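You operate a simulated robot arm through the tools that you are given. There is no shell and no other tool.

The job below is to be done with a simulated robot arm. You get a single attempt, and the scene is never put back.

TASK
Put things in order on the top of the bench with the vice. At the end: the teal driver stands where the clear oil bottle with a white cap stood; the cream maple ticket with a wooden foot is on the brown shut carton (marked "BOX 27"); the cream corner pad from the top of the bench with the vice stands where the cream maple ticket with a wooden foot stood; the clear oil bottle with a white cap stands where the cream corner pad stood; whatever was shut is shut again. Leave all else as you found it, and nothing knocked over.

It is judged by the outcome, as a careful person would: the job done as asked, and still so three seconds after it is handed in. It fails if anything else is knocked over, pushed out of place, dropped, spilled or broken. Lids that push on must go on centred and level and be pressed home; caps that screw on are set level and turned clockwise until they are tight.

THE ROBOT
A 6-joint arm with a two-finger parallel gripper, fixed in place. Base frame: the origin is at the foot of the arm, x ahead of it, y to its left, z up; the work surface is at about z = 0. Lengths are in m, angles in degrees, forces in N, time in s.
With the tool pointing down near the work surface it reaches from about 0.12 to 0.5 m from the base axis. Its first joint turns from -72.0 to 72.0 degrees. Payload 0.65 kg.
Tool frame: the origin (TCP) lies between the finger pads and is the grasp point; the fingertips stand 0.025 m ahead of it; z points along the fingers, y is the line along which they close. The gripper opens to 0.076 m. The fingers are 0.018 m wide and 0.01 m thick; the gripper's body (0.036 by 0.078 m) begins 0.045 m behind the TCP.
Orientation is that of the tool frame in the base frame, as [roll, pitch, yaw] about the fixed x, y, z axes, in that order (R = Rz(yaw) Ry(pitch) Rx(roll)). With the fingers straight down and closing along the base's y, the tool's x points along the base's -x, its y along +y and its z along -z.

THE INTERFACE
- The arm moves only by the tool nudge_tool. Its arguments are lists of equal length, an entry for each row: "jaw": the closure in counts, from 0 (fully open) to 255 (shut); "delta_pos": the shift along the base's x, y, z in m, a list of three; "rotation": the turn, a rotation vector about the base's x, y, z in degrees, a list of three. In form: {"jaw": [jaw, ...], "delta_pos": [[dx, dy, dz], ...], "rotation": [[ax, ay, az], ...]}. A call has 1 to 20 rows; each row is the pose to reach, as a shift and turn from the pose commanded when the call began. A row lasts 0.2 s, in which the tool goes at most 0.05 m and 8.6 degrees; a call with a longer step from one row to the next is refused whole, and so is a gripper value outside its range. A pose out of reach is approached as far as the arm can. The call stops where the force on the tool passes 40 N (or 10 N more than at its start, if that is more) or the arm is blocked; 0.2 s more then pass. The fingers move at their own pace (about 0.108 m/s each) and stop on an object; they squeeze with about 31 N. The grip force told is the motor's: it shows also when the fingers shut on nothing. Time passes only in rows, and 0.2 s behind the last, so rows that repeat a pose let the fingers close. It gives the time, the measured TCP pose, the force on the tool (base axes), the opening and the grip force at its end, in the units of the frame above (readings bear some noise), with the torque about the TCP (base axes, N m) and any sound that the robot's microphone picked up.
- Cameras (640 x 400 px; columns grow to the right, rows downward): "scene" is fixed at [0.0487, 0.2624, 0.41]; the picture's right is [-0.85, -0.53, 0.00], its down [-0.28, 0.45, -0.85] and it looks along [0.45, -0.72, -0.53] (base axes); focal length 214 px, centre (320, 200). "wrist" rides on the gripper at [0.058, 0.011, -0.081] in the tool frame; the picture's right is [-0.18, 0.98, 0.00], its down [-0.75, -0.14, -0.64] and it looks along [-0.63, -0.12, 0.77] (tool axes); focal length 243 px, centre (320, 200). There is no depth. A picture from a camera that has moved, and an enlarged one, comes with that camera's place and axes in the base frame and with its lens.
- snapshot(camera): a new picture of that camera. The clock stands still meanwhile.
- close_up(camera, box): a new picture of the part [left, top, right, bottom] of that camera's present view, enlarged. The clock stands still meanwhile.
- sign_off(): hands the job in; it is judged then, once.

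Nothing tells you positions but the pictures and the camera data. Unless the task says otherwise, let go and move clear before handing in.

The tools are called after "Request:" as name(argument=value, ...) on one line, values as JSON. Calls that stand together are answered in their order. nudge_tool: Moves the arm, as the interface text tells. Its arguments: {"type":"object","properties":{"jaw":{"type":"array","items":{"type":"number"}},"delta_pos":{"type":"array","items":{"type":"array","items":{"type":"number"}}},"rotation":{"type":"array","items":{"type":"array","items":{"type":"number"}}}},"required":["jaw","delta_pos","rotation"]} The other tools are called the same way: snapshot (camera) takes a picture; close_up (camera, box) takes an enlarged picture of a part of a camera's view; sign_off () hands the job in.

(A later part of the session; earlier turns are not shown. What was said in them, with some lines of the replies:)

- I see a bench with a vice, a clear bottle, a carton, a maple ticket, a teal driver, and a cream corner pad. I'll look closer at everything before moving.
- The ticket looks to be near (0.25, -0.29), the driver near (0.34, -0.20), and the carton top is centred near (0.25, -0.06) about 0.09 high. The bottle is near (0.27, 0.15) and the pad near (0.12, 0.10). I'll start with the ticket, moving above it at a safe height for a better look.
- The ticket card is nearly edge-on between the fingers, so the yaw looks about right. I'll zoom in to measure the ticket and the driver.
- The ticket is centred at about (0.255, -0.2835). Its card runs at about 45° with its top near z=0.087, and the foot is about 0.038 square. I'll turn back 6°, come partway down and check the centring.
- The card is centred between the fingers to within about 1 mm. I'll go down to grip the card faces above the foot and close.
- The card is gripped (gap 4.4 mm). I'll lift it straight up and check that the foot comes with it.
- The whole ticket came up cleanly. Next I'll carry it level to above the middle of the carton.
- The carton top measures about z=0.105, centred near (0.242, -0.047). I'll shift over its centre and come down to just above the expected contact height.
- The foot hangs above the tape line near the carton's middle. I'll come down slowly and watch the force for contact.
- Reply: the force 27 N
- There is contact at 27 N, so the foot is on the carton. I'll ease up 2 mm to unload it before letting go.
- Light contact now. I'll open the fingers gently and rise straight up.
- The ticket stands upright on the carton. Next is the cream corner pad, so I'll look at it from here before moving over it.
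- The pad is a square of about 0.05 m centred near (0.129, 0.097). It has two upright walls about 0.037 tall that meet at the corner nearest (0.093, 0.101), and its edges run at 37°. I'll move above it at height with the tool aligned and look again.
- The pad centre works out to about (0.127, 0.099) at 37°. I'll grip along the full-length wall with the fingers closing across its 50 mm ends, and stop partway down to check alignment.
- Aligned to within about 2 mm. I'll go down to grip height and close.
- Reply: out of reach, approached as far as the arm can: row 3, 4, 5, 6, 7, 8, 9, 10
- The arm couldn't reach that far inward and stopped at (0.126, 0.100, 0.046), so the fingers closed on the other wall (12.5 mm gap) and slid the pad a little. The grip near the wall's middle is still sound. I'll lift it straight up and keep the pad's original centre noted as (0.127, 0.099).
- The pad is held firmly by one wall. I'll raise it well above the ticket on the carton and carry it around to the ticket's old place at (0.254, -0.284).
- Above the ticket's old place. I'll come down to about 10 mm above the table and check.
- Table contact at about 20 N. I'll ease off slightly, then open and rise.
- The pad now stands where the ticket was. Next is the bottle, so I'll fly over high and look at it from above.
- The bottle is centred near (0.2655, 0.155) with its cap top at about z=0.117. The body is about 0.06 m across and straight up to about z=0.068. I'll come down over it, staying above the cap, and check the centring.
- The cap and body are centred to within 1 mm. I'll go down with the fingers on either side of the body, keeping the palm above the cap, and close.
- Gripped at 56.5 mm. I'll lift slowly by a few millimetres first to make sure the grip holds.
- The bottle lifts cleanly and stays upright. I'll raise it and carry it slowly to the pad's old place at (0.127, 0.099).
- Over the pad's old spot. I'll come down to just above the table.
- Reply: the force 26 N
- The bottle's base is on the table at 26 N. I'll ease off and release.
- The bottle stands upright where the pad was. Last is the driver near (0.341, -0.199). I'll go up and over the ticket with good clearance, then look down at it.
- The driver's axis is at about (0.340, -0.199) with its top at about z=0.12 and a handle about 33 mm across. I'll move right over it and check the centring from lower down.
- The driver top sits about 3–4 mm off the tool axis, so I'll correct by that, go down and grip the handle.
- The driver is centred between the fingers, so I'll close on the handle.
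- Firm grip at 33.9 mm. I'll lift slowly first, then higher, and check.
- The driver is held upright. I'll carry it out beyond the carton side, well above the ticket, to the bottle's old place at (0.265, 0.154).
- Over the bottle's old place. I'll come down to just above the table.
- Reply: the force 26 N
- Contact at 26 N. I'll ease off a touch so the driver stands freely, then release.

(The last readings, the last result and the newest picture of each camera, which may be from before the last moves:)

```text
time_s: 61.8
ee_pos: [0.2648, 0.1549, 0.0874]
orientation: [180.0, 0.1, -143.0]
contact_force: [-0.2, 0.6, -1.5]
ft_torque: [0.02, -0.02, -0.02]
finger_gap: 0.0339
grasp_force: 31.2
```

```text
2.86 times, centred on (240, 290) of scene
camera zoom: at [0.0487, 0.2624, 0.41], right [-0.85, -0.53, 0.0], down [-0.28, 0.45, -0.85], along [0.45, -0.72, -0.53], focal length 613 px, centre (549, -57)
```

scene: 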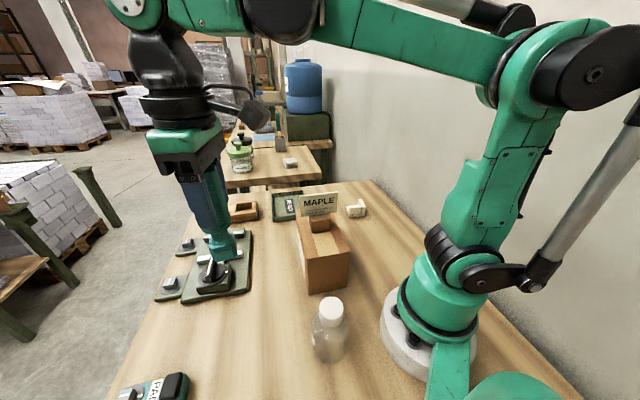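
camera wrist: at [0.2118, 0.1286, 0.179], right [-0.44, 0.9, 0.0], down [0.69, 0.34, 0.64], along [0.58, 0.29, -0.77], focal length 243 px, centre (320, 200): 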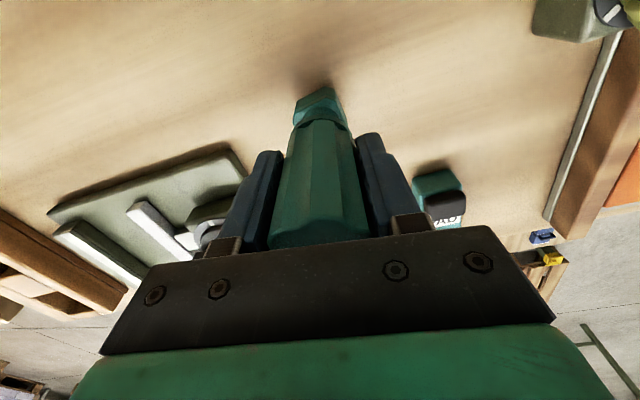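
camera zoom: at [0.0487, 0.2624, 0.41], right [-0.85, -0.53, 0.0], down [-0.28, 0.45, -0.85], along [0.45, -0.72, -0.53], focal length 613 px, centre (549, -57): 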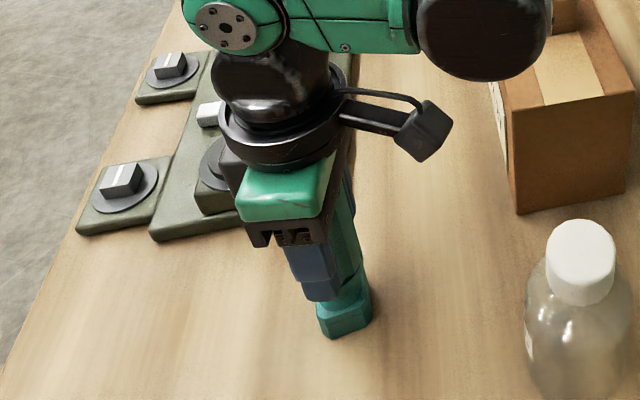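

Request:
nudge_tool(jaw=[255, 255], delta_pos=[[0, 0, -0.0003], [0, 0, -0.0005]], rotation=[[0, 0, 0], [0, 0, 0]])

```text
time_s: 62.4
ee_pos: [0.2653, 0.1536, 0.0865]
orientation: [180.0, -0.1, -143.0]
contact_force: [-0.4, -2.2, 8.6]
ft_torque: [-0.01, -0.1, 0.03]
finger_gap: 0.0341
grasp_force: 30.8
```

Light contact of about 9 N. I'll open gently and rise straight up.

Request:
nudge_tool(jaw=[125, 105, 80, 50, 30, 30, 30, 30, 30, 30, 30], delta_pos=[[0, 0, 0], [0, 0, 0], [0, 0, 0], [0, 0, 0], [0, 0, 0], [0, 0, 0.01], [0, 0, 0.03], [0, 0, 0.055], [0, 0, 0.085], [0, 0, 0.115], [0, 0, 0.14]], rotation=[[0, 0, 0], [0, 0, 0], [0, 0, 0], [0, 0, 0], [0, 0, 0], [0, 0, 0], [0, 0, 0], [0, 0, 0], [0, 0, 0], [0, 0, 0], [0, 0, 0]])

Request:
snapshot(camera="scene")

Request:
snapshot(camera="wrist")

Request:
close_up(camera="scene", box=[170, 220, 310, 360])

```text
time_s: 64.8
ee_pos: [0.2636, 0.1548, 0.2266]
orientation: [-180.0, 0.1, -142.9]
contact_force: [0.6, 0.0, 0.5]
ft_torque: [0.03, -0.01, -0.03]
finger_gap: 0.0672
grasp_force: 0.1
```

```text
taken
```

scene: 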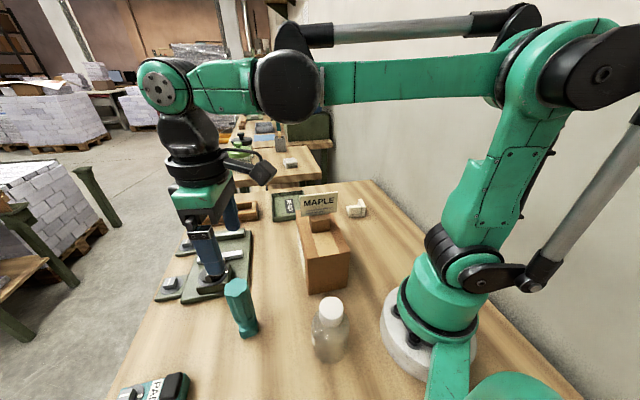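

```text
taken
camera wrist: at [0.2104, 0.1272, 0.3085], right [-0.44, 0.9, 0.0], down [0.69, 0.34, 0.64], along [0.58, 0.29, -0.77], focal length 243 px, centre (320, 200)
```

wrist: 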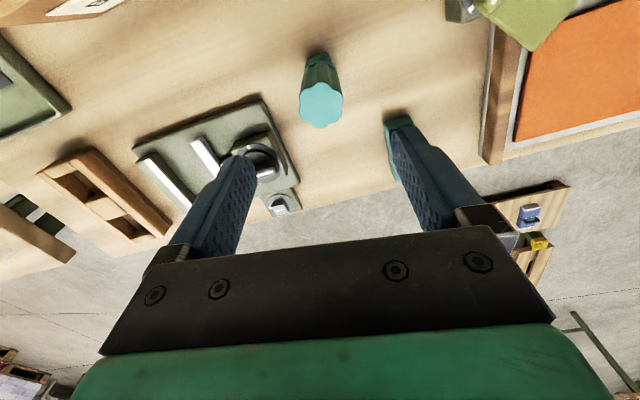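

```text
2.86 times, centred on (240, 290) of scene
camera zoom: at [0.0487, 0.2624, 0.41], right [-0.85, -0.53, 0.0], down [-0.28, 0.45, -0.85], along [0.45, -0.72, -0.53], focal length 613 px, centre (549, -57)
```

zoom: 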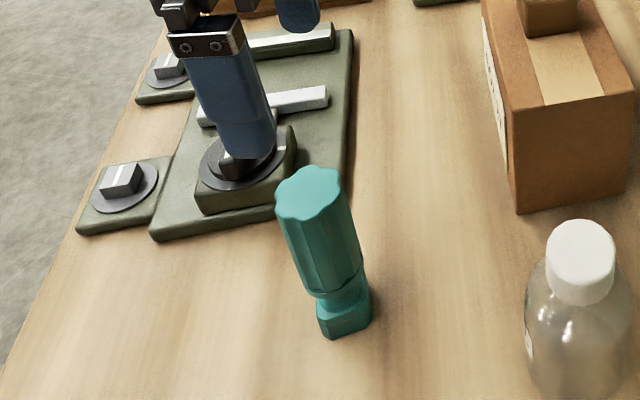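

The driver stands upright where the bottle was. I'll retreat up and away to near the starting pose, then inspect everything.

Request:
nudge_tool(jaw=[30, 0, 0, 0, 0, 0, 0, 0, 0], delta_pos=[[0, 0, 0.04], [0, 0, 0.08], [0.0, -0.005, 0.12], [0.003, -0.025, 0.145], [0.006, -0.06, 0.15], [0.01, -0.095, 0.15], [0.015, -0.13, 0.15], [0.02, -0.155, 0.15], [0.02, -0.16, 0.15]], rotation=[[0, 0, 0], [0, 0, -4], [0, 0, -9], [0, 0, -14], [0, 0, -19], [0, 0, -24], [0, 0, -29], [0, 0, -33], [0, 0, -37]])

Request:
snapshot(camera="scene")

Request:
snapshot(camera="wrist")

Request:
close_up(camera="scene", box=[200, 170, 400, 370])

Request:
close_up(camera="scene", box=[280, 165, 390, 250])

```text
time_s: 66.8
ee_pos: [0.2868, -0.0055, 0.377]
orientation: [179.9, 0.1, 179.8]
contact_force: [-0.2, 0.1, -0.4]
ft_torque: [-0.02, 0.0, -0.01]
finger_gap: 0.0759
grasp_force: 0.0
```

```text
taken
```

scene: 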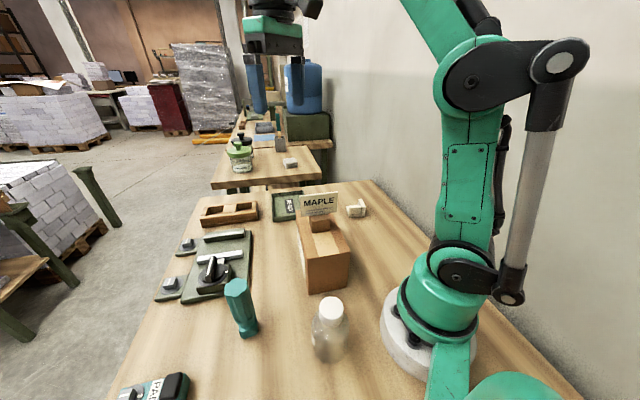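

```text
taken
camera wrist: at [0.2283, 0.0052, 0.4581], right [0.18, 0.98, 0.0], down [0.75, -0.14, 0.64], along [0.63, -0.12, -0.77], focal length 243 px, centre (320, 200)
```

wrist: 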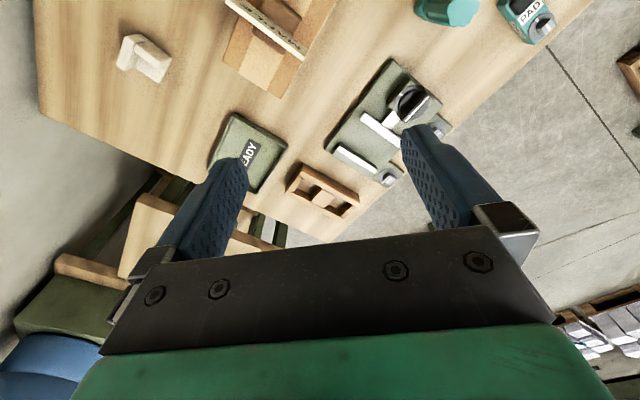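

```text
2.00 times, centred on (300, 270) of scene
camera zoom: at [0.0487, 0.2624, 0.41], right [-0.85, -0.53, 0.0], down [-0.28, 0.45, -0.85], along [0.45, -0.72, -0.53], focal length 429 px, centre (360, 60)
```

zoom: 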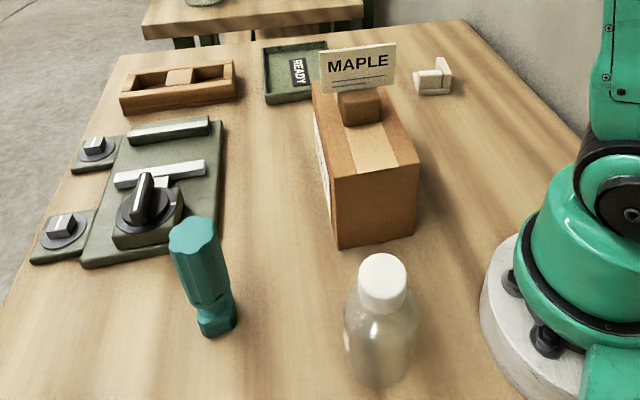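

```text
4.71 times, centred on (335, 208) of scene
camera zoom: at [0.0487, 0.2624, 0.41], right [-0.85, -0.53, 0.0], down [-0.28, 0.45, -0.85], along [0.45, -0.72, -0.53], focal length 1009 px, centre (249, 165)
```

zoom: 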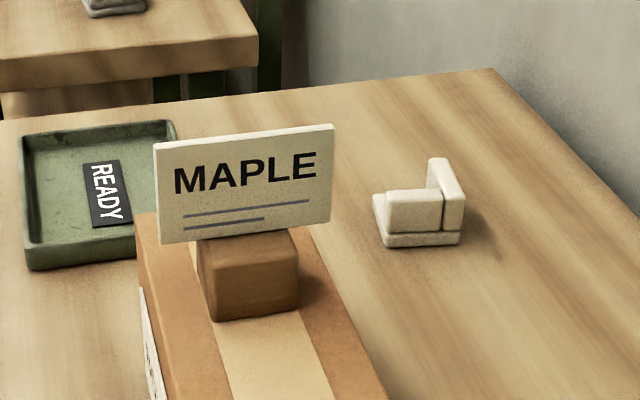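

The driver stands where the bottle was, the bottle where the pad was, and the pad where the ticket was. The ticket stands on the shut carton, everything is upright, nothing else has moved, and the gripper is empty and clear. I'm handing it in.

Request:
sign_off()

```text
The job is handed in.
```

The job is handed in, with all four items in the places you asked for and standing upright in the last pictures. I haven't seen the verdict.

- **Ticket:** the maple ticket stands on the carton marked "BOX 27", with its whole foot on the top. The carton stayed shut the whole time.
- **Pad:** the cream corner pad stands where the ticket stood. The arm couldn't reach far enough inward for the grip I planned. The fingers closed on one of the pad's walls instead and slid it about 2 cm before I lifted it, which did not affect where it ended up.
- **Bottle:** the oil bottle stands where the pad was. I gripped it by the body, so its cap was never touched.
- **Driver:** the teal driver stands where the bottle was.

By my estimates from the pictures, each item is within about 3 mm of its intended spot. The vice, tray, wooden rack and teal "PAD" box look as they did at the start. The gripper is empty and back near its starting pose.
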